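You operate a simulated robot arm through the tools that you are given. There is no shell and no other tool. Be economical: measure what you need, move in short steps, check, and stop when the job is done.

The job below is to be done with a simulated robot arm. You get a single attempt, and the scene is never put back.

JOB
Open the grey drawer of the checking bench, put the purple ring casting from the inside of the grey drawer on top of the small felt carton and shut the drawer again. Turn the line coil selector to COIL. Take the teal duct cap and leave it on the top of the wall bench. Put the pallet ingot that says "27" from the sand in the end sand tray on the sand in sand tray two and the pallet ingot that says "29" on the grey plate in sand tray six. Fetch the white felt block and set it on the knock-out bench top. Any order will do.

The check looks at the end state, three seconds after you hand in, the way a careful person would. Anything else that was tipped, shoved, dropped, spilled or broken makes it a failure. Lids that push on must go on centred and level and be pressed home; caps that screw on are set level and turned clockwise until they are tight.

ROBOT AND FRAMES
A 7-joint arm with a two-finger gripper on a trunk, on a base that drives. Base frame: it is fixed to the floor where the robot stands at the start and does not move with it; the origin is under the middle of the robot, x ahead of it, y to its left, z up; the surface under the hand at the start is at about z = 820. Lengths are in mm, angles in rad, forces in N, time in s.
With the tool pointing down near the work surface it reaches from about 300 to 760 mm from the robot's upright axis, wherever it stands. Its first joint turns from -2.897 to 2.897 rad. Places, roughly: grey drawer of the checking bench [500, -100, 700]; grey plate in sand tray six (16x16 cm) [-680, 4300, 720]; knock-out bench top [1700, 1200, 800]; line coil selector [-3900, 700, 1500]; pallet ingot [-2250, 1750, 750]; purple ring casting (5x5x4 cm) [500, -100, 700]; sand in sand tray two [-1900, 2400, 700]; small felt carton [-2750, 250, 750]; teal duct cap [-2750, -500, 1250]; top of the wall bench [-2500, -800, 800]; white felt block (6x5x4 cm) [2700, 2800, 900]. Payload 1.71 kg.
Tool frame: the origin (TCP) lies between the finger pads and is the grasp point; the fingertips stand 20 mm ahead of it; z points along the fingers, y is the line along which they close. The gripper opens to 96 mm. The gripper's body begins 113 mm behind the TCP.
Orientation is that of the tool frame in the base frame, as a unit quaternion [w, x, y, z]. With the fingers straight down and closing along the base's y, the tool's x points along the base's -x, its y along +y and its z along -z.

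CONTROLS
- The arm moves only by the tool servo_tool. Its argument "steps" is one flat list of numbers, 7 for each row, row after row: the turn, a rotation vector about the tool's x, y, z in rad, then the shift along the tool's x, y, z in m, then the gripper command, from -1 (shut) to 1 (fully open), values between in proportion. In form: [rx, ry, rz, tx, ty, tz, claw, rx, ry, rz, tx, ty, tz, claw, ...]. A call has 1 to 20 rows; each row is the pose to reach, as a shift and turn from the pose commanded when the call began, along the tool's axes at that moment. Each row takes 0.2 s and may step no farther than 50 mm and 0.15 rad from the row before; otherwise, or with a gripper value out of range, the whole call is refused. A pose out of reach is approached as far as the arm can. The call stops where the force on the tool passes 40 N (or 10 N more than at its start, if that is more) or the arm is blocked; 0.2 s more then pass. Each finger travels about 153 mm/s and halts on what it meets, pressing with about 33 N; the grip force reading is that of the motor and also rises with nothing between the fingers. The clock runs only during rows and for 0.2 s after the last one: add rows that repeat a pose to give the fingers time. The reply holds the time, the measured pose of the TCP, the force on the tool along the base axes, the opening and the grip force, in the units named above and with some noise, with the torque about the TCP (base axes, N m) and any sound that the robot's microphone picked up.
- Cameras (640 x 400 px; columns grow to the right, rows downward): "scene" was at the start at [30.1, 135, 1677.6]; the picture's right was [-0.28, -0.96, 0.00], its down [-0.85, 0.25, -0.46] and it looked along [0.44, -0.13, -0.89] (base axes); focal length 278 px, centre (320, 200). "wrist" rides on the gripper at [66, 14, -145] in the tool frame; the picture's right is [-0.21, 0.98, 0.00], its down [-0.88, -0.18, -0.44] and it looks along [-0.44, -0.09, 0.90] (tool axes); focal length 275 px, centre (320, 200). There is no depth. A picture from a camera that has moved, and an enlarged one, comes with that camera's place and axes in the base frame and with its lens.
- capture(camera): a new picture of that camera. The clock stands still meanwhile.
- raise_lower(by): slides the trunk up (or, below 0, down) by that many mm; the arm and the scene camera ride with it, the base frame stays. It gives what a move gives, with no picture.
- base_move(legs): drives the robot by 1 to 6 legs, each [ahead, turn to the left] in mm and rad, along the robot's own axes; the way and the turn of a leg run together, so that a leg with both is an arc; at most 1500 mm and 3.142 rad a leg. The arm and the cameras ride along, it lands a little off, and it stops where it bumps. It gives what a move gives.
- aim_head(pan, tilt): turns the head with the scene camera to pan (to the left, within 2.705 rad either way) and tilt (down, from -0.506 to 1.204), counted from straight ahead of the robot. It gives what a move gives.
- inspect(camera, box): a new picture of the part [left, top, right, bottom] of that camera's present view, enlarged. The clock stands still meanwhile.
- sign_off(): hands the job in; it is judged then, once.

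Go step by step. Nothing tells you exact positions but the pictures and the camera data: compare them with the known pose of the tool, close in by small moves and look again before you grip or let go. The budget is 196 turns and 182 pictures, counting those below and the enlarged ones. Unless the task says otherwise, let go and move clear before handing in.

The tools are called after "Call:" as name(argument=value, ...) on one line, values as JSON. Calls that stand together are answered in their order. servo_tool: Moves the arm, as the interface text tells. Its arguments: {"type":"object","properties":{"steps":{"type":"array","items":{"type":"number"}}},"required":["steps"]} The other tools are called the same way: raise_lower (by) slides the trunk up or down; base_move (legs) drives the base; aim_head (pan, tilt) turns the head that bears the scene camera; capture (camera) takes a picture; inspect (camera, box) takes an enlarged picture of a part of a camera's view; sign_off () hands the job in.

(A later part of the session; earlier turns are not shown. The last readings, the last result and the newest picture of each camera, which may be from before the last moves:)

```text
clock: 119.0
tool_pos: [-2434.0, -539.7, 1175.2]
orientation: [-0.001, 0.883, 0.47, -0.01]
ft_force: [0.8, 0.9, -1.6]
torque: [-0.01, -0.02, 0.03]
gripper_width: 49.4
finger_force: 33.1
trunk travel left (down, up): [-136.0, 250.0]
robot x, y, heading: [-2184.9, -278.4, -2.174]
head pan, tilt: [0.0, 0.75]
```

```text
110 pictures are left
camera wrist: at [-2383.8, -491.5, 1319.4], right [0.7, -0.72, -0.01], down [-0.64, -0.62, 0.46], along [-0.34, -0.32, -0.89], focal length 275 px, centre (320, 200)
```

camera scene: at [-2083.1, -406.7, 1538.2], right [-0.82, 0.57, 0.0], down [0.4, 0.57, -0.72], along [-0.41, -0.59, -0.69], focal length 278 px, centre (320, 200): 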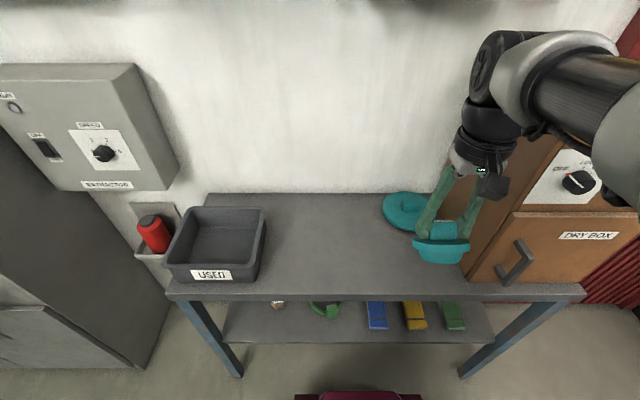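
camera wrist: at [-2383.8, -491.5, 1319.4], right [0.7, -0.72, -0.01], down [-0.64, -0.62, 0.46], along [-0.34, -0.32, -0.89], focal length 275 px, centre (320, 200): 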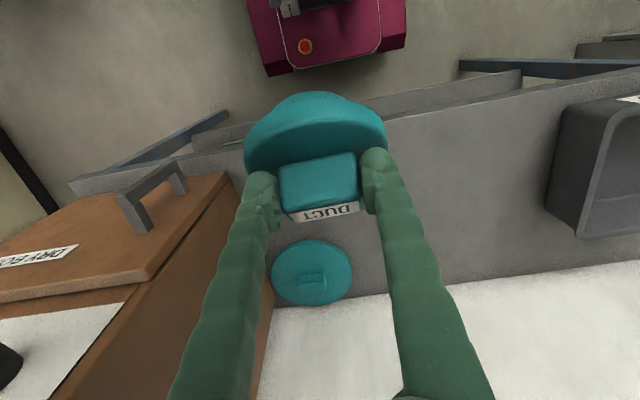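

Because I gripped with a 0.74 rad tilt, the hand must be tilted the same way when placing so the cap lies level. I'll tilt and move over the clear middle of the bench top, still high.

Call:
servo_tool(steps=[0, -0.123, 0, -0.03, 0.0153, 0.02, -1, 0, -0.246, 0, -0.06, 0.0306, 0.04, -1, 0, -0.369, 0, -0.09, 0.046, 0.06, -1, 0, -0.492, 0, -0.12, 0.061, 0.08, -1, 0, -0.615, 0, -0.15, 0.0765, 0.1, -1, 0, -0.737, 0, -0.182, 0.092, 0.12, -1, 0, -0.737, 0, -0.182, 0.092, 0.165, -1, 0, -0.737, 0, -0.182, 0.092, 0.21, -1, 0, -0.737, 0, -0.182, 0.092, 0.235, -1, 0, -0.737, 0, -0.182, 0.092, 0.235, -1])

Call:
capture(camera="scene")

Call:
capture(camera="wrist")

```text
clock: 121.2
tool_pos: [-2465.3, -743.0, 940.8]
orientation: [0.168, 0.821, 0.437, -0.327]
ft_force: [0.4, -0.3, -2.5]
torque: [0.01, -0.05, 0.04]
gripper_width: 49.1
finger_force: 33.3
trunk travel left (down, up): [-136.0, 250.0]
robot x, y, heading: [-2181.8, -277.6, -2.18]
head pan, tilt: [0.0, 0.75]
```

```text
109 pictures are left
camera scene: at [-2084.0, -406.5, 1538.3], right [-0.82, 0.57, 0.0], down [0.4, 0.57, -0.72], along [-0.41, -0.59, -0.69], focal length 278 px, centre (320, 200)
```

scene: 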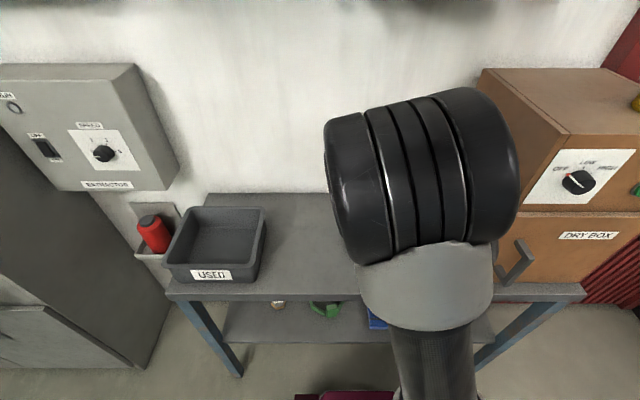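

```text
108 pictures are left
camera wrist: at [-2371.1, -628.9, 1001.4], right [0.73, -0.67, 0.13], down [-0.33, -0.18, 0.93], along [-0.6, -0.72, -0.36], focal length 275 px, centre (320, 200)
```

wrist: 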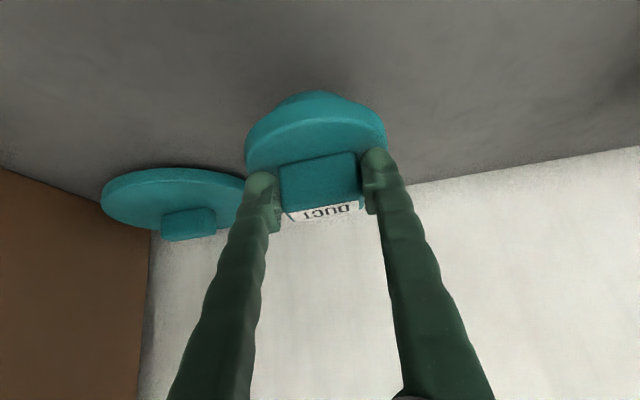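

I'll shift 30 mm further from the lid on the bench and lower vertically, gently at the end.

Call:
servo_tool(steps=[0, 0, 0, 0.0137, 0.015, 0.0146, -1, 0, 0, 0, 0.0274, 0.03, 0.0292, -1, 0, 0, 0, 0.041, 0.03, 0.0438, -1, 0, 0, 0, 0.0445, 0.03, 0.0475, -1, 0, 0, 0, 0.048, 0.03, 0.051, -1, 0, 0, 0, 0.0513, 0.03, 0.0548, -1, 0, 0, 0, 0.0547, 0.03, 0.0584, -1, 0, 0, 0, 0.0581, 0.03, 0.062, -1, 0, 0, 0, 0.0615, 0.03, 0.0657, -1, 0, 0, 0, 0.0615, 0.03, 0.0657, -1])

Call:
capture(camera="wrist")

```text
clock: 121.9
tool_pos: [-2436.7, -750.6, 909.9]
orientation: [0.178, 0.816, 0.433, -0.339]
ft_force: [0.8, -0.3, -2.1]
torque: [0.0, 0.0, -0.01]
gripper_width: 49.7
finger_force: 32.6
trunk travel left (down, up): [-136.0, 250.0]
robot x, y, heading: [-2181.7, -278.8, -2.174]
head pan, tilt: [0.0, 0.75]
stopped in row 3: the force on the tool passed its limit at 80 N (the readings are from after the stop); the commanded pose is now the measured one
```

```text
107 pictures are left
camera wrist: at [-2340.7, -635.9, 965.5], right [0.73, -0.67, 0.14], down [-0.32, -0.15, 0.94], along [-0.61, -0.73, -0.32], focal length 275 px, centre (320, 200)
```

wrist: 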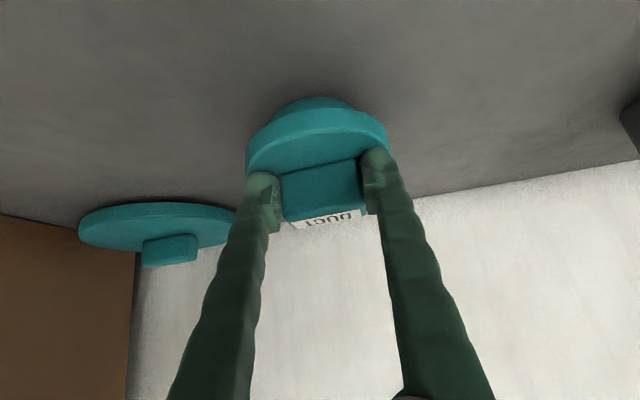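

Contact came sooner than expected, so the bench is higher than I assumed. I'll lower slowly in 2–3 mm steps until light contact.

Call:
servo_tool(steps=[0, 0.03, 0, 0.0021, 0, 0.0021, -1, 0, 0.03, 0, 0.0042, 0, 0.0042, -1, 0, 0.03, 0, 0.0056, 0, 0.0056, -1, 0, 0.03, 0, 0.007, 0, 0.007, -1])

Call:
capture(camera="wrist")

Call:
aim_head(pan=0.35, tilt=0.8)

Call:
capture(camera="scene")

```text
clock: 122.9
tool_pos: [-2436.6, -751.9, 905.3]
orientation: [0.175, 0.818, 0.434, -0.333]
ft_force: [-1.0, 4.1, 36.8]
torque: [-0.63, 0.43, 0.02]
gripper_width: 49.6
finger_force: 33.2
trunk travel left (down, up): [-136.0, 250.0]
robot x, y, heading: [-2182.8, -275.2, -2.181]
head pan, tilt: [0.0, 0.75]
```

```text
106 pictures are left
camera wrist: at [-2342.2, -637.1, 963.2], right [0.73, -0.67, 0.14], down [-0.33, -0.16, 0.93], along [-0.6, -0.72, -0.34], focal length 275 px, centre (320, 200)
```

wrist: 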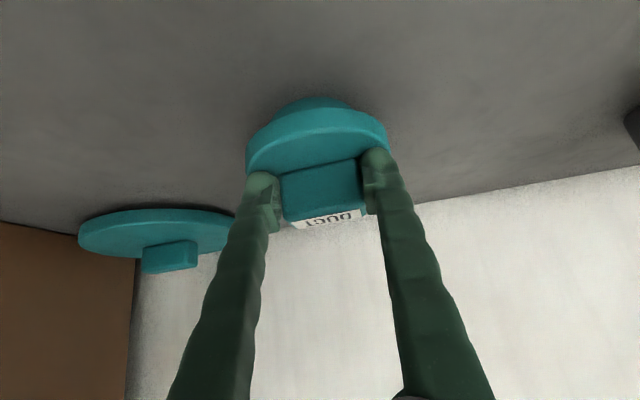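

```text
clock: 123.8
tool_pos: [-2438.0, -752.2, 906.7]
orientation: [0.176, 0.819, 0.433, -0.333]
ft_force: [-6.4, -0.8, 45.4]
torque: [-0.5, 0.48, -0.14]
gripper_width: 49.6
finger_force: 33.2
trunk travel left (down, up): [-136.0, 250.0]
robot x, y, heading: [-2181.3, -278.3, -2.179]
head pan, tilt: [0.351, 0.799]
```

```text
105 pictures are left
camera scene: at [-2049.7, -405.7, 1534.8], right [-0.97, 0.25, 0.0], down [0.19, 0.7, -0.69], along [-0.17, -0.67, -0.72], focal length 278 px, centre (320, 200)
```

scene: 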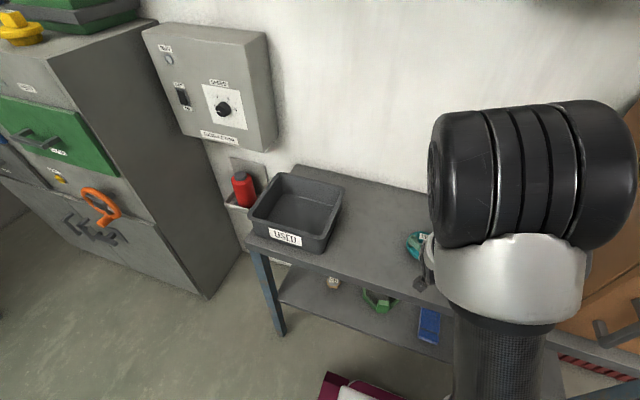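

The cap is pressing the bench at about 40 N. I'll ease up a few mm to light contact, then release.

Call:
servo_tool(steps=[0, 0, 0, -0.0014, 0, -0.0014, -1, 0, 0, 0, -0.0028, 0, -0.0028, -1, 0, 0, 0, -0.0028, 0, -0.0028, -1])

```text
clock: 124.5
tool_pos: [-2436.4, -752.8, 905.2]
orientation: [0.173, 0.82, 0.435, -0.33]
ft_force: [-1.8, 7.3, 35.6]
torque: [-1.02, 0.58, -0.16]
gripper_width: 49.7
finger_force: 33.1
trunk travel left (down, up): [-136.0, 250.0]
robot x, y, heading: [-2184.5, -277.3, -2.177]
head pan, tilt: [0.351, 0.799]
```

Call:
servo_tool(steps=[0, 0, 0, -0.0028, 0, -0.0028, -1, 0, 0, 0, -0.0042, 0, -0.0042, -1, 0, 0, 0, -0.0042, 0, -0.0042, -1])

```text
clock: 125.3
tool_pos: [-2436.9, -751.7, 909.6]
orientation: [0.17, 0.821, 0.435, -0.328]
ft_force: [-0.7, 0.7, -1.8]
torque: [0.04, -0.01, 0.02]
gripper_width: 49.8
finger_force: 33.3
trunk travel left (down, up): [-136.0, 250.0]
robot x, y, heading: [-2183.4, -277.7, -2.174]
head pan, tilt: [0.351, 0.799]
```

Call:
servo_tool(steps=[0, 0, 0, 0.0014, 0, 0.0014, -1, 0, 0, 0, 0.0021, 0, 0.0021, -1, 0, 0, 0, 0.0021, 0, 0.0021, -1])

Call:
inspect(camera="wrist", box=[224, 60, 416, 180])

```text
clock: 126.2
tool_pos: [-2435.8, -751.0, 907.1]
orientation: [0.171, 0.82, 0.435, -0.329]
ft_force: [0.8, -0.7, -1.9]
torque: [0.04, -0.02, 0.02]
gripper_width: 49.7
finger_force: 33.3
trunk travel left (down, up): [-136.0, 250.0]
robot x, y, heading: [-2183.6, -275.5, -2.179]
head pan, tilt: [0.351, 0.799]
```

```text
3.33 times, centred on (320, 120) of wrist
camera zoom: at [-2342.4, -637.7, 967.2], right [0.73, -0.67, 0.14], down [-0.33, -0.17, 0.93], along [-0.6, -0.72, -0.35], focal length 918 px, centre (320, 467)
```

zoom: 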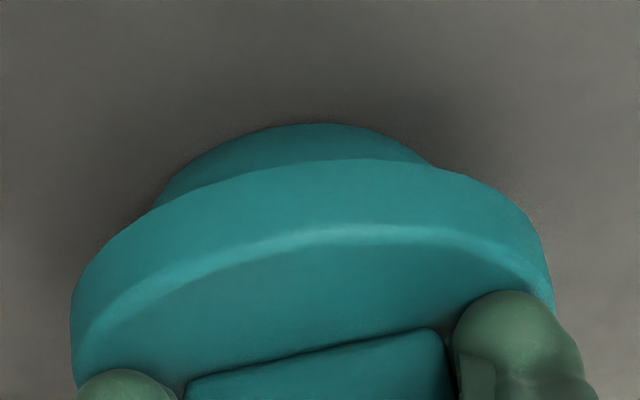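

Call:
servo_tool(steps=[0, 0, 0, 0.0011, 0, 0.0011, -1, 0, 0, 0, 0.0018, 0, 0.0018, -1, 0, 0, 0, 0.0018, 0, 0.0018, -1])

```text
clock: 127.0
tool_pos: [-2437.4, -753.5, 906.3]
orientation: [0.172, 0.82, 0.434, -0.329]
ft_force: [-0.7, 0.7, 3.4]
torque: [-0.17, 0.1, -0.05]
gripper_width: 49.8
finger_force: 32.7
trunk travel left (down, up): [-136.0, 250.0]
robot x, y, heading: [-2182.6, -277.9, -2.178]
head pan, tilt: [0.351, 0.799]
```

Light contact. I'll release slowly and withdraw back along the fingers.

Call:
servo_tool(steps=[0, 0, 0, 0, 0, 0, 0.15, 0, 0, 0, 0, 0, 0, 0.3, 0, 0, 0, 0, 0, 0, 0.6, 0, 0, 0, 0, 0, 0, 0.6, 0, 0, 0, 0, 0, -0.03, 0.6, 0, 0, 0, 0, 0, -0.07, 0.6, 0, 0, 0, 0, 0, -0.12, 0.6, 0, 0, 0, 0, 0, -0.16, 0.6, 0, 0, 0, 0, 0, -0.16, 0.6])

Call:
capture(camera="wrist")

```text
clock: 128.9
tool_pos: [-2380.0, -671.1, 1028.0]
orientation: [0.172, 0.82, 0.436, -0.328]
ft_force: [0.8, 0.3, 0.7]
torque: [-0.01, 0.01, -0.01]
gripper_width: 76.8
finger_force: 0.1
out of reach, approached as far as the arm can: row 7, 8, 9
trunk travel left (down, up): [-136.0, 250.0]
robot x, y, heading: [-2181.9, -278.0, -2.176]
head pan, tilt: [0.351, 0.799]
```

```text
103 pictures are left
camera wrist: at [-2286.0, -557.3, 1087.5], right [0.73, -0.67, 0.14], down [-0.33, -0.17, 0.93], along [-0.6, -0.72, -0.35], focal length 275 px, centre (320, 200)
```

wrist: 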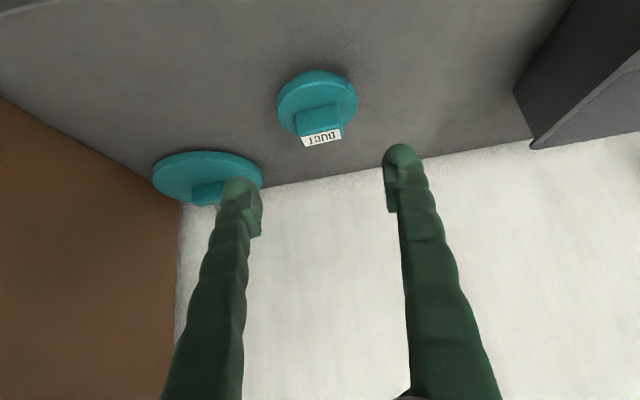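

The duct cap sits flat on the wall bench. Next is the coil selector: I'll level the hand, back off, turn along the wall and look down the corridor by the blue cabinets.

Call:
servo_tool(steps=[0, 0.15, 0, 0.02, 0, -0.02, 0, 0, 0.3, 0, 0.04, 0, -0.04, 0, 0, 0.45, 0, 0.06, 0, -0.06, -0.5, 0, 0.6, 0, 0.06, 0, -0.06, -0.5, 0, 0.75, 0, 0.06, 0, -0.06, -0.5])

Call:
base_move(legs=[[-300, 0], [0, -1.571]])

Call:
aim_head(pan=0.0, tilt=0.4)

Call:
capture(camera="scene")

```text
clock: 130.3
tool_pos: [-2353.6, -580.2, 1034.9]
orientation: [0.007, 0.905, 0.425, -0.016]
ft_force: [-0.5, 0.6, 0.3]
torque: [-0.11, -0.05, 0.02]
gripper_width: 23.8
finger_force: 0.2
trunk travel left (down, up): [-136.0, 250.0]
robot x, y, heading: [-2180.7, -275.8, -2.178]
head pan, tilt: [0.351, 0.799]
stopped in row 5: the arm was blocked; the commanded pose is now the measured one
```

```text
clock: 131.1
tool_pos: [-2344.5, -563.8, 1041.4]
orientation: [0.013, 0.905, 0.423, -0.027]
ft_force: [-0.9, 0.6, -1.2]
torque: [-0.04, -0.15, 0.0]
gripper_width: 23.7
finger_force: 0.0
trunk travel left (down, up): [-136.0, 250.0]
robot x, y, heading: [-2179.5, -276.4, -2.183]
head pan, tilt: [0.351, 0.799]
stopped in leg 1: the robot was blocked; the commanded pose is now the measured one
```

```text
clock: 131.9
tool_pos: [-2341.1, -561.2, 1043.3]
orientation: [0.013, 0.905, 0.424, -0.031]
ft_force: [-0.6, -0.1, 0.2]
torque: [-0.02, 0.03, 0.01]
gripper_width: 23.8
finger_force: 0.1
trunk travel left (down, up): [-136.0, 250.0]
robot x, y, heading: [-2179.0, -272.8, -2.178]
head pan, tilt: [0.0, 0.4]
```

```text
102 pictures are left
camera scene: at [-2085.8, -411.4, 1569.0], right [-0.82, 0.57, 0.0], down [0.23, 0.33, -0.91], along [-0.52, -0.75, -0.4], focal length 278 px, centre (320, 200)
```

scene: 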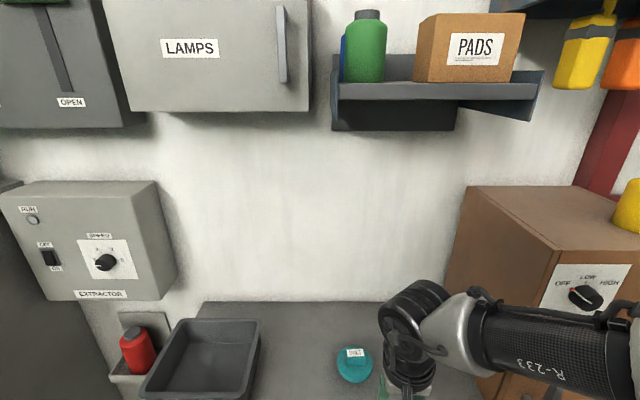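

Something is blocking the arm; I'll look at the forearm next to the DRY BOX before moving more.

Call:
aim_head(pan=-0.5, tilt=0.8)

Call:
capture(camera="scene")

Call:
capture(camera="wrist")

```text
clock: 132.8
tool_pos: [-2340.7, -562.0, 1042.2]
orientation: [0.012, 0.905, 0.423, -0.03]
ft_force: [-0.4, 0.5, -0.7]
torque: [0.02, -0.02, -0.03]
gripper_width: 24.3
finger_force: 0.1
trunk travel left (down, up): [-136.0, 250.0]
robot x, y, heading: [-2177.1, -273.4, -2.176]
head pan, tilt: [-0.499, 0.799]
```

```text
101 pictures are left
camera scene: at [-2105.2, -371.0, 1534.4], right [-0.45, 0.89, 0.01], down [0.65, 0.33, -0.69], along [-0.62, -0.3, -0.73], focal length 278 px, centre (320, 200)
```

scene: 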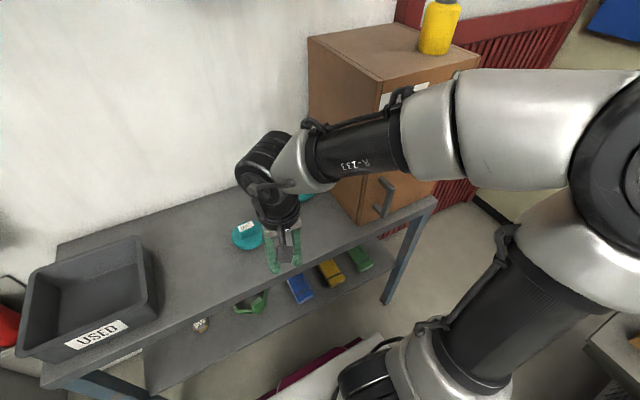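

```text
100 pictures are left
camera wrist: at [-2282.1, -512.9, 1182.2], right [0.62, -0.78, 0.01], down [-0.68, -0.53, 0.5], along [-0.39, -0.32, -0.86], focal length 275 px, centre (320, 200)
```

wrist: 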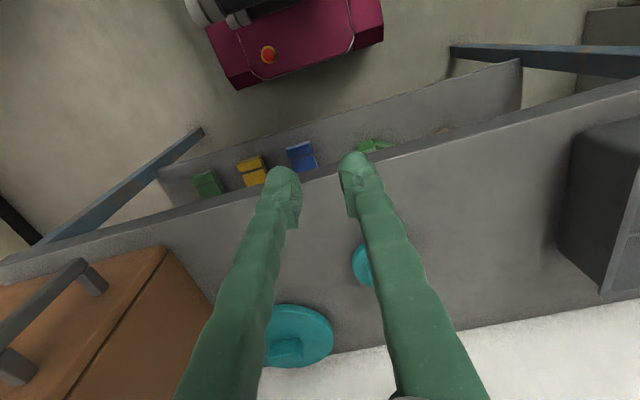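

I think the arm is folded against its own limits (the hand is only about 330 mm from the axis). I'll extend it a bit, then try backing off.

Call:
servo_tool(steps=[0, 0, 0, -0.03, 0, -0.01, -0.5, 0, 0, 0, -0.06, 0, -0.03, -0.5, 0, 0, 0, -0.09, 0, -0.06, -0.5, 0, 0, 0, -0.11, 0, -0.08, -0.5, 0, 0, 0, -0.11, 0, -0.08, -0.5])

Call:
aim_head(pan=-2.6, tilt=0.9)

Call:
capture(camera="scene")

```text
clock: 134.1
tool_pos: [-2407.0, -641.1, 1129.6]
orientation: [0.01, 0.905, 0.424, -0.028]
ft_force: [-0.7, -1.1, 0.2]
torque: [-0.02, 0.01, 0.01]
gripper_width: 23.9
finger_force: 0.1
trunk travel left (down, up): [-136.0, 250.0]
robot x, y, heading: [-2183.6, -268.6, -2.177]
head pan, tilt: [-0.499, 0.799]
```

```text
clock: 136.1
tool_pos: [-2406.9, -640.8, 1129.6]
orientation: [0.012, 0.905, 0.425, -0.028]
ft_force: [0.2, -0.1, 0.6]
torque: [0.0, 0.0, 0.02]
gripper_width: 23.9
finger_force: 0.0
trunk travel left (down, up): [-136.0, 250.0]
robot x, y, heading: [-2182.7, -272.3, -2.182]
head pan, tilt: [-2.601, 0.901]
```

```text
99 pictures are left
camera scene: at [-2028.1, -259.4, 1528.7], right [1.0, -0.07, 0.01], down [-0.05, -0.77, -0.63], along [0.05, 0.63, -0.77], focal length 278 px, centre (320, 200)
```

scene: 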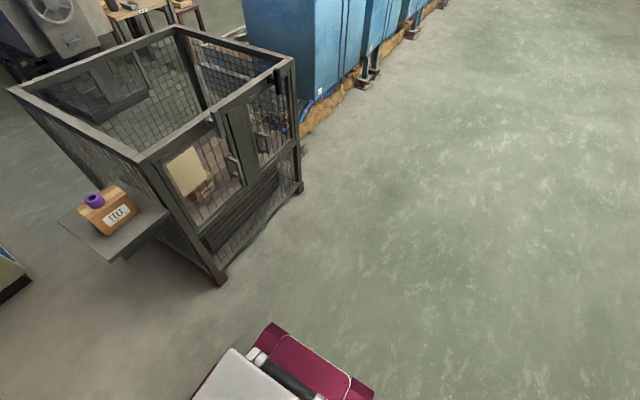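

Behind is clear; the ring is still on the carton. There's a way to the blue cabinets between the carton shelf and the wall. I'll back up, turn toward it and drive in stages.

Call:
base_move(legs=[[-150, 0], [0, -1.3]])

Call:
aim_head(pan=0.0, tilt=0.4)

Call:
capture(camera="scene")

```text
clock: 141.3
tool_pos: [-2512.8, -36.5, 1128.2]
orientation: [-0.008, 0.979, -0.202, -0.029]
ft_force: [-1.3, 0.1, 0.1]
torque: [0.01, 0.01, -0.05]
gripper_width: 24.0
finger_force: 0.0
trunk travel left (down, up): [-136.0, 250.0]
robot x, y, heading: [-2096.6, -153.1, 2.816]
head pan, tilt: [-2.601, 0.901]
```

```text
clock: 143.6
tool_pos: [-2496.4, -42.3, 1135.2]
orientation: [-0.01, 0.979, -0.202, -0.036]
ft_force: [-0.8, 0.0, 0.4]
torque: [0.0, 0.0, -0.01]
gripper_width: 23.8
finger_force: 0.0
trunk travel left (down, up): [-136.0, 250.0]
robot x, y, heading: [-2097.6, -155.8, 2.822]
head pan, tilt: [0.0, 0.4]
```

```text
98 pictures are left
camera scene: at [-2201.6, -283.5, 1569.1], right [0.32, 0.95, 0.0], down [0.38, -0.13, -0.91], along [-0.87, 0.29, -0.4], focal length 278 px, centre (320, 200)
```

scene: 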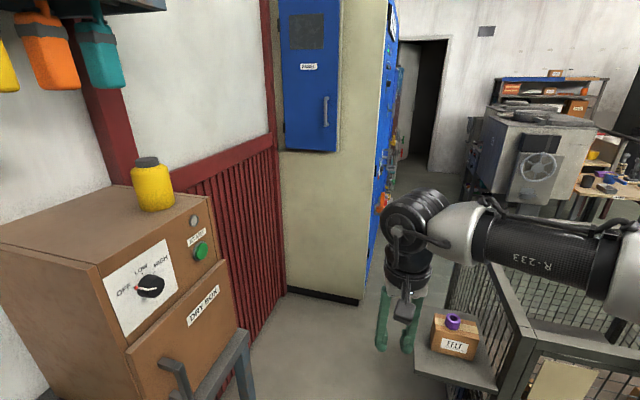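

Call:
base_move(legs=[[0, 0.171], [628, 0], [0, -0.457], [400, 0]])

Call:
capture(camera="scene")

Call:
aim_head(pan=-0.9, tilt=0.7)

Call:
capture(camera="scene")

```text
clock: 147.5
tool_pos: [-3022.3, -49.8, 1122.4]
orientation: [-0.005, 0.992, -0.116, -0.052]
ft_force: [1.5, -0.7, 1.9]
torque: [0.21, 0.17, -0.03]
gripper_width: 24.1
finger_force: 0.1
trunk travel left (down, up): [-136.0, 250.0]
robot x, y, heading: [-2551.1, -54.9, 3.056]
head pan, tilt: [0.0, 0.4]
stopped in leg 2: the robot was blocked; the commanded pose is now the measured one
```

```text
97 pictures are left
camera scene: at [-2582.0, -216.7, 1569.1], right [0.08, 1.0, 0.0], down [0.38, -0.03, -0.92], along [-0.92, 0.08, -0.38], focal length 278 px, centre (320, 200)
```

scene: 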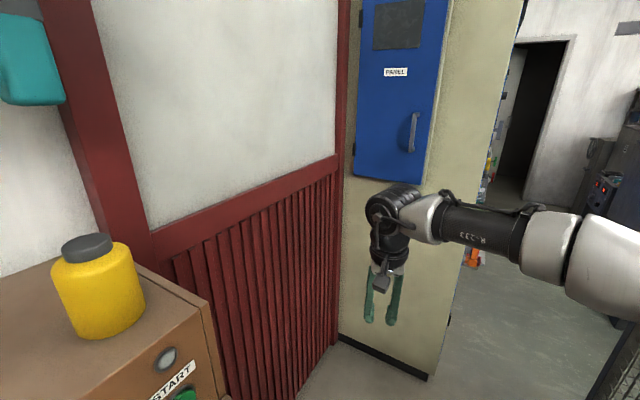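

```text
clock: 148.7
tool_pos: [-3065.8, -45.8, 1102.0]
orientation: [-0.001, 0.993, -0.112, -0.029]
ft_force: [-3.4, 0.0, -1.6]
torque: [0.01, -0.34, -0.03]
gripper_width: 24.0
finger_force: 0.0
trunk travel left (down, up): [-136.0, 250.0]
robot x, y, heading: [-2551.4, -55.0, 3.065]
head pan, tilt: [-0.901, 0.7]
```

```text
96 pictures are left
camera scene: at [-2589.0, -142.1, 1542.7], right [0.83, 0.56, 0.02], down [0.38, -0.54, -0.75], along [-0.41, 0.63, -0.66], focal length 278 px, centre (320, 200)
```

scene: 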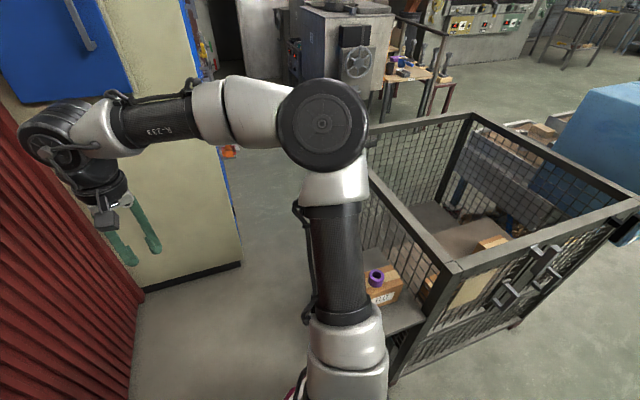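

Blocked again near the carton shelf. I'll look down around the base.

Call:
aim_head(pan=0.6, tilt=1.2)

Call:
capture(camera="scene")

Call:
aim_head(pan=-0.6, tilt=1.2)

Call:
capture(camera="scene")

```text
clock: 150.3
tool_pos: [-3036.9, -47.2, 1115.7]
orientation: [-0.003, 0.993, -0.114, -0.041]
ft_force: [0.4, 0.3, 0.4]
torque: [-0.03, 0.11, 0.0]
gripper_width: 24.0
finger_force: 0.0
trunk travel left (down, up): [-136.0, 250.0]
robot x, y, heading: [-2552.9, -59.4, 3.056]
head pan, tilt: [0.6, 1.201]
```

```text
95 pictures are left
camera scene: at [-2572.6, -242.1, 1507.1], right [-0.5, 0.87, -0.01], down [0.81, 0.46, -0.35], along [-0.3, -0.18, -0.94], focal length 278 px, centre (320, 200)
```

scene: 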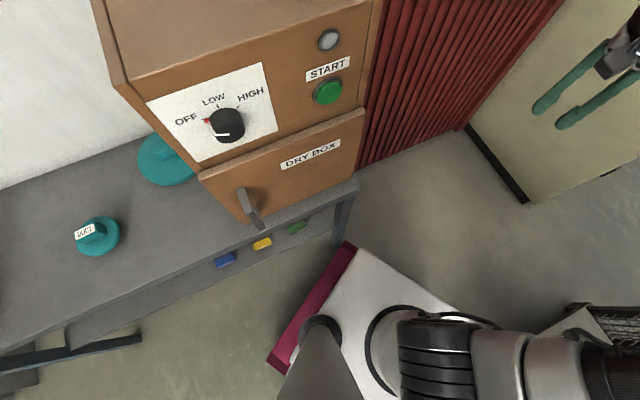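

```text
clock: 151.7
tool_pos: [-3040.9, -47.8, 1113.6]
orientation: [-0.003, 0.993, -0.113, -0.041]
ft_force: [-0.5, -0.4, 0.0]
torque: [-0.01, -0.01, 0.04]
gripper_width: 23.9
finger_force: 0.1
trunk travel left (down, up): [-136.0, 250.0]
robot x, y, heading: [-2550.1, -56.7, 3.064]
head pan, tilt: [-0.6, 1.201]
```

```text
94 pictures are left
camera scene: at [-2570.3, -178.8, 1507.1], right [0.63, 0.78, 0.01], down [0.73, -0.59, -0.35], along [-0.27, 0.23, -0.94], focal length 278 px, centre (320, 200)
```

scene: 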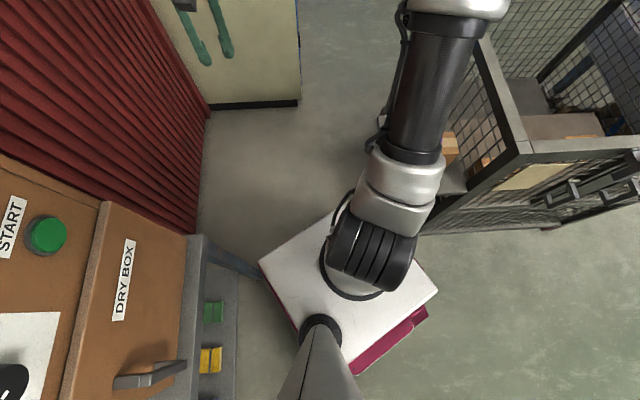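

The base's front-left corner met the wall bench leg. I'll back up and go straighter, along the line e≈-1500.

Call:
base_move(legs=[[-150, 0], [0, -0.279], [324, 0], [0, -0.25]])

Call:
capture(camera="scene")

```text
clock: 157.1
tool_pos: [-3129.5, 304.2, 1113.9]
orientation: [-0.013, 0.929, -0.369, -0.039]
ft_force: [0.1, 0.7, 0.0]
torque: [0.01, 0.01, 0.0]
gripper_width: 24.1
finger_force: 0.1
trunk travel left (down, up): [-136.0, 250.0]
robot x, y, heading: [-2712.5, 40.7, 2.529]
head pan, tilt: [-0.6, 1.201]
```

```text
93 pictures are left
camera scene: at [-2793.3, -52.1, 1507.1], right [0.94, 0.35, 0.01], down [0.33, -0.88, -0.35], along [-0.12, 0.33, -0.94], focal length 278 px, centre (320, 200)
```

scene: 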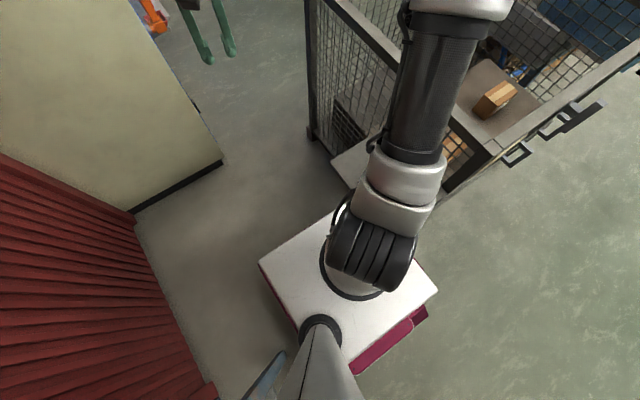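

Now aligned in the corridor. Driving ahead 450 mm, then I'll look at the blue panel for the selector.

Call:
base_move(legs=[[450, 0]])

Call:
aim_head(pan=0.1, tilt=0.3)

Call:
capture(camera="scene")

Call:
aim_head(pan=-2.0, tilt=0.9)

Call:
capture(camera="scene")

```text
clock: 159.9
tool_pos: [-3490.7, 557.4, 1120.3]
orientation: [-0.016, 0.928, -0.37, -0.044]
ft_force: [-0.4, -0.3, 0.1]
torque: [0.0, -0.04, 0.01]
gripper_width: 23.9
finger_force: 0.0
trunk travel left (down, up): [-136.0, 250.0]
robot x, y, heading: [-3088.1, 308.6, 2.528]
head pan, tilt: [-0.6, 1.201]
```

```text
clock: 161.2
tool_pos: [-3478.3, 548.2, 1126.9]
orientation: [-0.019, 0.927, -0.37, -0.052]
ft_force: [0.5, 0.3, 0.7]
torque: [-0.04, -0.01, 0.0]
gripper_width: 23.8
finger_force: 0.0
trunk travel left (down, up): [-136.0, 250.0]
robot x, y, heading: [-3088.4, 306.1, 2.529]
head pan, tilt: [0.099, 0.3]
```

```text
92 pictures are left
camera scene: at [-3231.2, 204.7, 1578.3], right [0.49, 0.87, 0.0], down [0.27, -0.15, -0.95], along [-0.83, 0.47, -0.31], focal length 278 px, centre (320, 200)
```

scene: 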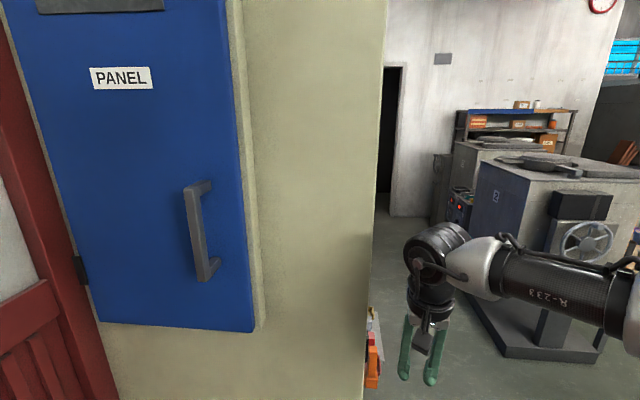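

```text
clock: 163.2
tool_pos: [-3478.6, 548.4, 1127.7]
orientation: [-0.019, 0.927, -0.37, -0.051]
ft_force: [-0.6, 0.2, 0.1]
torque: [-0.01, -0.01, -0.01]
gripper_width: 23.9
finger_force: 0.1
trunk travel left (down, up): [-136.0, 250.0]
robot x, y, heading: [-3091.0, 303.2, 2.526]
head pan, tilt: [-2.0, 0.901]
```

```text
91 pictures are left
camera scene: at [-3083.6, 196.2, 1528.2], right [0.5, -0.86, 0.02], down [-0.67, -0.4, -0.63], along [0.55, 0.31, -0.78], focal length 278 px, centre (320, 200)
```

scene: 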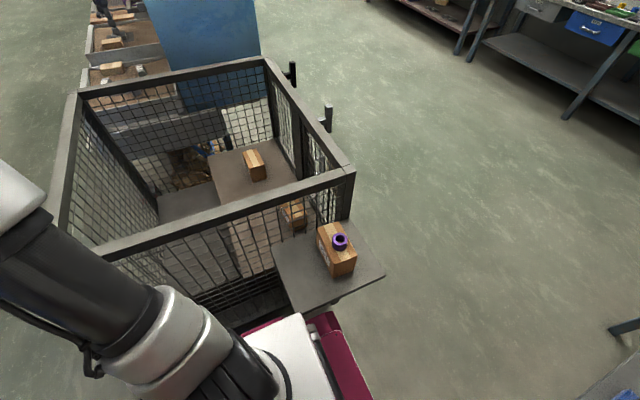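

The carton and ring are fine, and I notice the sand trays are open on the far side of the blue hoods. I'll move ahead 230 mm and raise the trunk to view the panel front.

Call:
base_move(legs=[[230, 0]])

Call:
raise_lower(by=250)

Call:
aim_head(pan=-0.05, tilt=0.25)

Call:
capture(camera="scene")

Call:
aim_head(pan=-1.2, tilt=0.5)

Call:
capture(camera="scene")

```text
clock: 165.0
tool_pos: [-3650.7, 664.6, 1120.8]
orientation: [-0.017, 0.929, -0.366, -0.046]
ft_force: [-0.6, -0.7, -0.3]
torque: [0.11, 0.0, -0.02]
gripper_width: 23.8
finger_force: 0.0
trunk travel left (down, up): [-136.0, 250.0]
robot x, y, heading: [-3249.0, 423.1, 2.54]
head pan, tilt: [-2.0, 0.901]
stopped in leg 1: the robot was blocked; the commanded pose is now the measured one
```

```text
clock: 167.5
tool_pos: [-3641.5, 659.2, 1375.2]
orientation: [-0.019, 0.928, -0.368, -0.051]
ft_force: [0.2, 0.4, 0.2]
torque: [-0.02, 0.0, 0.01]
gripper_width: 24.0
finger_force: 0.1
trunk travel left (down, up): [-386.0, 0.0]
robot x, y, heading: [-3251.4, 418.5, 2.543]
head pan, tilt: [-2.0, 0.901]
```

```text
clock: 169.4
tool_pos: [-3641.9, 659.9, 1375.2]
orientation: [-0.02, 0.928, -0.368, -0.05]
ft_force: [0.7, 0.6, 0.0]
torque: [0.03, 0.0, 0.01]
gripper_width: 24.0
finger_force: 0.0
trunk travel left (down, up): [-386.0, 0.0]
robot x, y, heading: [-3247.6, 419.0, 2.539]
head pan, tilt: [-0.051, 0.25]
```

```text
90 pictures are left
camera scene: at [-3362.9, 314.0, 1832.9], right [0.61, 0.79, 0.0], down [0.2, -0.15, -0.97], along [-0.77, 0.59, -0.25], focal length 278 px, centre (320, 200)
```

scene: 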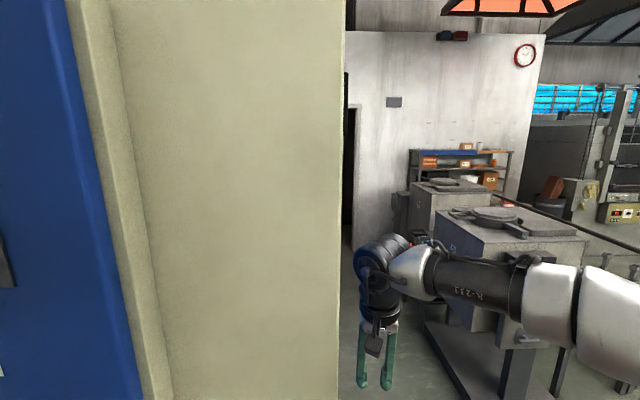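

```text
clock: 170.8
tool_pos: [-3641.2, 658.5, 1375.4]
orientation: [-0.02, 0.928, -0.368, -0.052]
ft_force: [-1.2, 0.2, 1.2]
torque: [-0.01, -0.02, 0.01]
gripper_width: 24.0
finger_force: 0.1
trunk travel left (down, up): [-386.0, 0.0]
robot x, y, heading: [-3248.4, 419.9, 2.535]
head pan, tilt: [-1.201, 0.499]
```

```text
89 pictures are left
camera scene: at [-3267.7, 345.5, 1809.9], right [0.97, -0.23, 0.0], down [-0.11, -0.47, -0.88], along [0.2, 0.85, -0.48], focal length 278 px, centre (320, 200)
```

scene: 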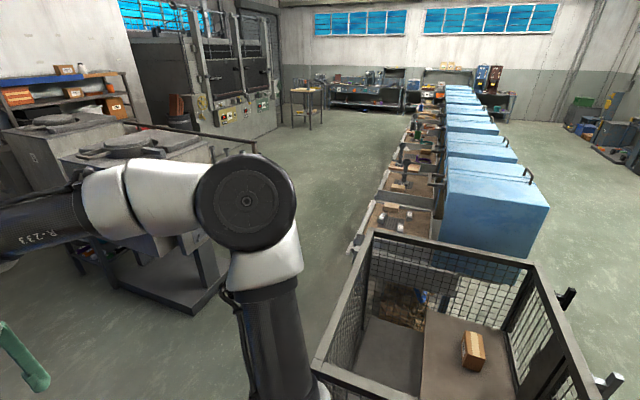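

The base can't go further (it rests near the cabinet side), but the wrist camera can look at the panel. I'll swing the hand out in front of the panel pointing at it.

Call:
servo_tool(steps=[0, 0, 0, -0.01, -0.03, -0.02, -0.5, -0.1, 0, 0, -0.02, -0.06, -0.04, -0.5, -0.24, 0, 0, -0.03, -0.09, -0.06, -0.5, -0.38, 0, 0, -0.045, -0.116, -0.08, -0.5, -0.52, 0, 0, -0.06, -0.116, -0.1, -0.5, -0.66, 0, 0, -0.075, -0.116, -0.125, -0.5, -0.8, 0, 0, -0.09, -0.116, -0.125, -0.5, -0.94, 0, 0, -0.1, -0.116, -0.125, -0.5, -1.08, 0, 0, -0.1, -0.116, -0.125, -0.5, -1.22, 0, 0, -0.1, -0.116, -0.125, -0.5, -1.36, 0, 0, -0.1, -0.116, -0.125, -0.5, -1.5, 0, 0, -0.1, -0.116, -0.125, -0.5, -1.5, 0, 0, -0.1, -0.116, -0.125, -0.5])

Call:
capture(camera="wrist")

Call:
aim_head(pan=-0.5, tilt=0.6)

Call:
capture(camera="scene")

```text
clock: 173.6
tool_pos: [-3633.2, 808.4, 1529.0]
orientation: [0.615, 0.696, -0.235, -0.287]
ft_force: [-0.6, 0.7, -0.3]
torque: [0.0, 0.02, -0.04]
gripper_width: 23.8
finger_force: 0.0
out of reach, approached as far as the arm can: row 12, 13
trunk travel left (down, up): [-386.0, 0.0]
robot x, y, heading: [-3249.7, 419.0, 2.538]
head pan, tilt: [-1.201, 0.499]
```

```text
88 pictures are left
camera wrist: at [-3485.1, 866.9, 1546.4], right [-0.12, 0.01, 0.99], down [-0.33, 0.94, -0.05], along [-0.93, -0.34, -0.11], focal length 275 px, centre (320, 200)
```

wrist: 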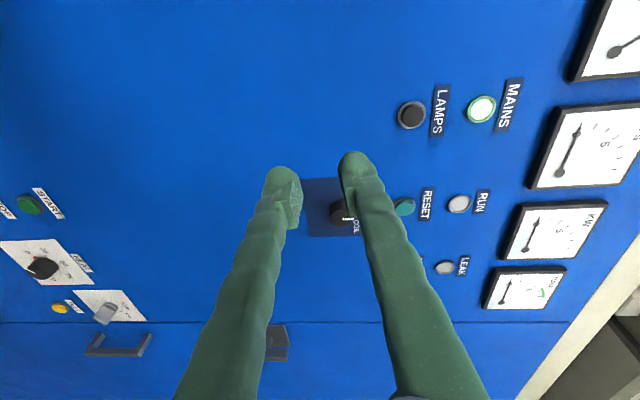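

```text
clock: 174.7
tool_pos: [-3633.6, 808.5, 1527.3]
orientation: [0.614, 0.697, -0.236, -0.286]
ft_force: [0.0, -0.7, -0.2]
torque: [-0.01, -0.01, 0.0]
gripper_width: 24.1
finger_force: 0.0
trunk travel left (down, up): [-386.0, 0.0]
robot x, y, heading: [-3249.8, 418.8, 2.54]
head pan, tilt: [-0.499, 0.6]
```

```text
87 pictures are left
camera scene: at [-3328.3, 335.8, 1800.8], right [0.89, 0.45, 0.0], down [0.25, -0.5, -0.82], along [-0.37, 0.74, -0.57], focal length 278 px, centre (320, 200)
```

scene: 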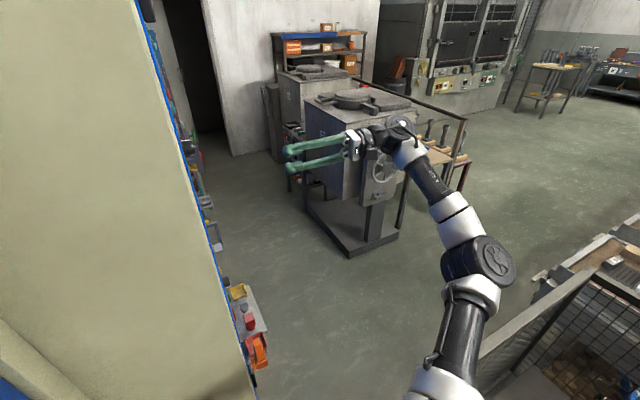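

Call:
inspect(camera="wrist", box=[290, 160, 386, 220])

Call:
inspect(camera="wrist", box=[0, 170, 192, 290])

```text
6.67 times, centred on (338, 190) of wrist
camera zoom: at [-3486.7, 866.9, 1546.0], right [-0.13, 0.01, 0.99], down [-0.33, 0.94, -0.05], along [-0.93, -0.34, -0.12], focal length 1835 px, centre (200, 267)
```

zoom: 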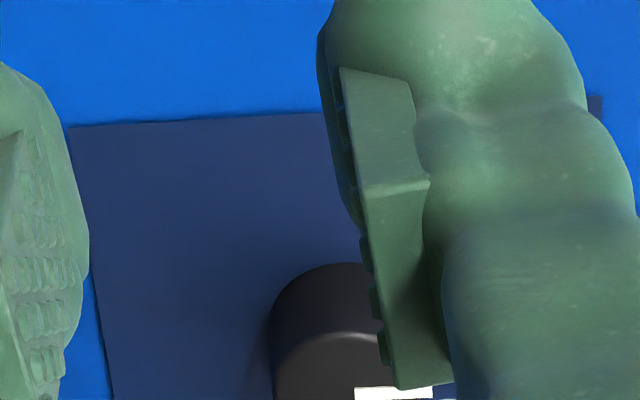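

```text
3.33 times, centred on (96, 230) of wrist
camera zoom: at [-3486.7, 866.9, 1546.0], right [-0.13, 0.01, 0.99], down [-0.33, 0.94, -0.05], along [-0.93, -0.34, -0.12], focal length 918 px, centre (1067, 100)
```

zoom: 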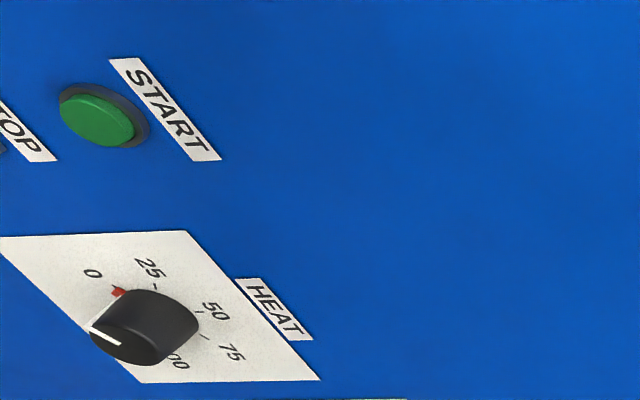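

The dark plate with a knob labelled COIL near (-3944, 724, 1523) looks like the line coil selector. I'll lower the hand to uncover it.

Call:
servo_tool(steps=[0, 0, 0, 0, -0.045, 0, -0.5, 0, 0, 0, 0, -0.09, 0, -0.5, 0, 0, 0, 0, -0.09, 0, -0.5])

Call:
capture(camera="wrist")

Call:
inspect(camera="wrist", box=[340, 140, 532, 260])

```text
clock: 175.5
tool_pos: [-3664.3, 841.7, 1498.3]
orientation: [0.613, 0.697, -0.236, -0.286]
ft_force: [0.9, 0.0, 0.2]
torque: [-0.01, 0.0, -0.01]
gripper_width: 24.0
finger_force: 0.1
out of reach, approached as far as the arm can: row 1, 2, 3
trunk travel left (down, up): [-386.0, 0.0]
robot x, y, heading: [-3248.6, 420.6, 2.534]
head pan, tilt: [-0.499, 0.6]
```

```text
84 pictures are left
camera wrist: at [-3516.7, 900.8, 1516.6], right [-0.13, 0.01, 0.99], down [-0.34, 0.94, -0.05], along [-0.93, -0.34, -0.12], focal length 275 px, centre (320, 200)
```

wrist: 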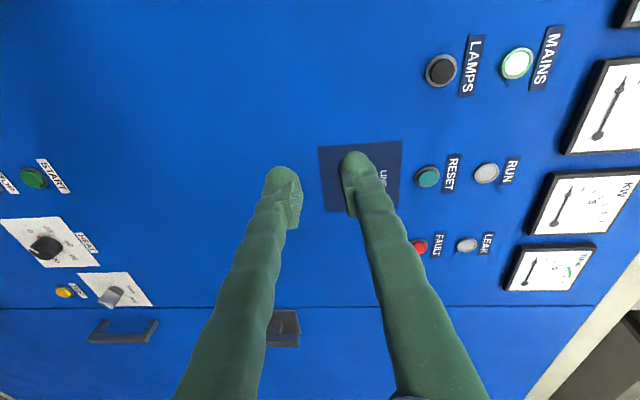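

```text
3.33 times, centred on (436, 200) of wrist
camera zoom: at [-3516.7, 900.8, 1516.6], right [-0.13, 0.01, 0.99], down [-0.34, 0.94, -0.05], along [-0.93, -0.34, -0.12], focal length 918 px, centre (-67, 200)
```

zoom: 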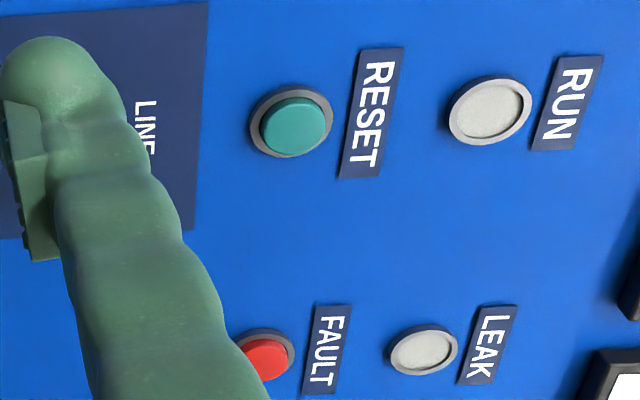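

The plate reads "LINE" at the top and its knob carries "COIL" – that's the selector, but it's out of comfortable reach from this side. I'll come back to it from the open area behind the trays, going round the far end. First I retract the arm.

Call:
servo_tool(steps=[0.13, 0, 0, 0.014, -0.008, 0.005, -0.5, 0.27, 0, 0, 0.028, -0.016, 0.015, -0.5, 0.41, 0, 0, 0.042, -0.024, 0.025, -0.5, 0.55, 0, 0, 0.056, -0.032, 0.035, -0.5, 0.69, 0, 0, 0.07, -0.04, 0.045, -0.5, 0.83, 0, 0, 0.084, -0.05, 0.055, -0.5, 0.97, 0, 0, 0.098, -0.06, 0.065, -0.5, 1.11, 0, 0, 0.112, -0.07, 0.075, -0.5, 1.25, 0, 0, 0.126, -0.08, 0.085, -0.5, 1.39, 0, 0, 0.14, -0.09, 0.095, -0.5, 1.5, 0, 0, 0.155, -0.1, 0.105, -0.5, 1.5, 0, 0, 0.16, -0.1, 0.107, -0.5])

Call:
aim_head(pan=-2.3, tilt=0.6)

Call:
capture(camera="scene")

```text
clock: 178.1
tool_pos: [-3627.2, 671.8, 1375.8]
orientation: [-0.021, 0.928, -0.368, -0.051]
ft_force: [0.5, -0.1, 0.0]
torque: [0.01, -0.02, -0.01]
gripper_width: 23.9
finger_force: 0.1
trunk travel left (down, up): [-386.0, 0.0]
robot x, y, heading: [-3249.0, 419.6, 2.539]
head pan, tilt: [-0.499, 0.6]
```

```text
clock: 179.9
tool_pos: [-3627.5, 671.2, 1376.9]
orientation: [-0.02, 0.928, -0.368, -0.051]
ft_force: [-1.0, -1.0, 0.8]
torque: [0.0, -0.02, -0.02]
gripper_width: 24.2
finger_force: 0.0
trunk travel left (down, up): [-386.0, 0.0]
robot x, y, heading: [-3245.0, 418.4, 2.54]
head pan, tilt: [-2.3, 0.6]
```

```text
82 pictures are left
camera scene: at [-3202.5, 277.5, 1800.8], right [0.24, -0.97, 0.0], down [-0.55, -0.13, -0.83], along [0.8, 0.19, -0.56], focal length 278 px, centre (320, 200)
```

scene: 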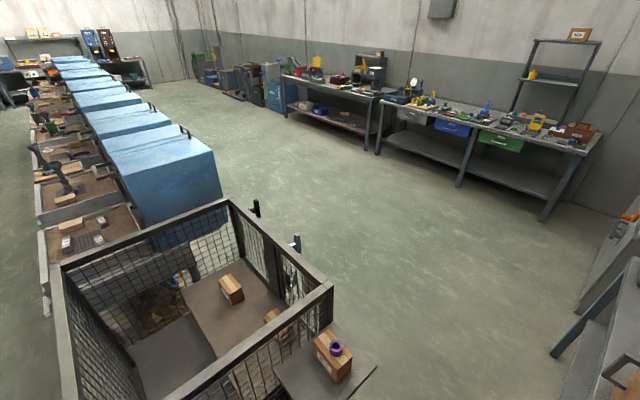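

Good overview. I'll back out along the same line, then cross toward the white felt block near (2700, 2800), stopping short to look.

Call:
base_move(legs=[[-1000, 0], [0, -1.916], [1400, 0], [1400, 0], [1200, 0]])

Call:
aim_head(pan=-0.2, tilt=0.4)

Call:
capture(camera="scene")

```text
clock: 211.3
tool_pos: [1244.0, 2423.4, 1376.2]
orientation: [0.053, -0.232, 0.971, 0.012]
ft_force: [-0.1, 0.6, 0.4]
torque: [-0.03, 0.01, -0.01]
gripper_width: 24.3
finger_force: 0.1
trunk travel left (down, up): [-386.0, 0.0]
robot x, y, heading: [876.3, 2151.4, 0.617]
head pan, tilt: [-2.3, 0.6]
```

```text
clock: 213.3
tool_pos: [1226.1, 2411.0, 1382.7]
orientation: [0.06, -0.232, 0.971, 0.013]
ft_force: [0.6, -0.3, -0.5]
torque: [-0.01, 0.02, 0.0]
gripper_width: 23.9
finger_force: 0.0
trunk travel left (down, up): [-386.0, 0.0]
robot x, y, heading: [880.6, 2152.4, 0.617]
head pan, tilt: [-0.201, 0.4]
```

```text
81 pictures are left
camera scene: at [847.2, 2296.5, 1818.3], right [0.41, -0.91, 0.0], down [-0.37, -0.17, -0.91], along [0.84, 0.37, -0.4], focal length 278 px, centre (320, 200)
```

scene: 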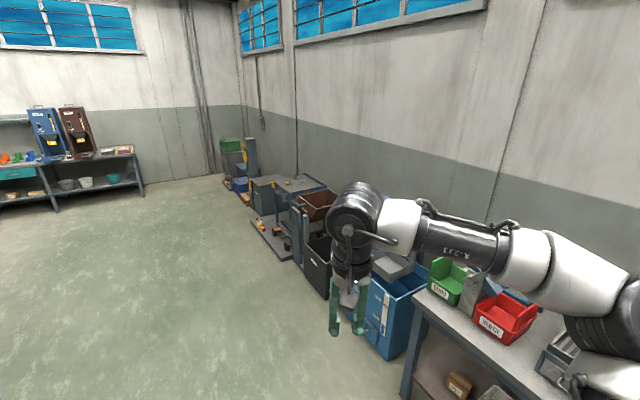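

Call:
base_move(legs=[[0, 0.06], [1100, 0], [0, -0.75]])

Call:
aim_head(pan=0.35, tilt=0.55)

Call:
capture(camera="scene")

```text
clock: 222.1
tool_pos: [2160.3, 2799.8, 1381.2]
orientation: [0.062, 0.119, 0.991, -0.008]
ft_force: [-0.1, 0.2, -0.9]
torque: [0.03, 0.0, -0.03]
gripper_width: 24.0
finger_force: 0.1
trunk travel left (down, up): [-386.0, 0.0]
robot x, y, heading: [1722.0, 2834.5, -0.092]
head pan, tilt: [-0.201, 0.4]
```

```text
clock: 223.1
tool_pos: [2140.8, 2800.6, 1389.1]
orientation: [0.069, 0.119, 0.99, -0.009]
ft_force: [0.0, 0.7, -0.1]
torque: [0.01, 0.05, -0.02]
gripper_width: 24.2
finger_force: 0.0
trunk travel left (down, up): [-386.0, 0.0]
robot x, y, heading: [1723.2, 2832.0, -0.09]
head pan, tilt: [0.351, 0.55]
```

```text
80 pictures are left
camera scene: at [1797.4, 3011.4, 1804.6], right [0.26, -0.97, -0.01], down [-0.52, -0.13, -0.84], along [0.81, 0.22, -0.54], focal length 278 px, centre (320, 200)
```

scene: 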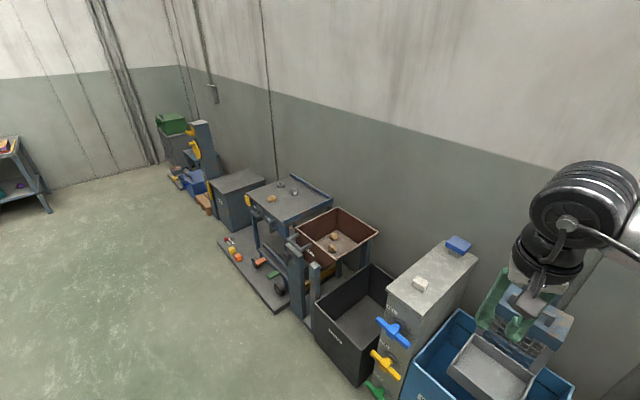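

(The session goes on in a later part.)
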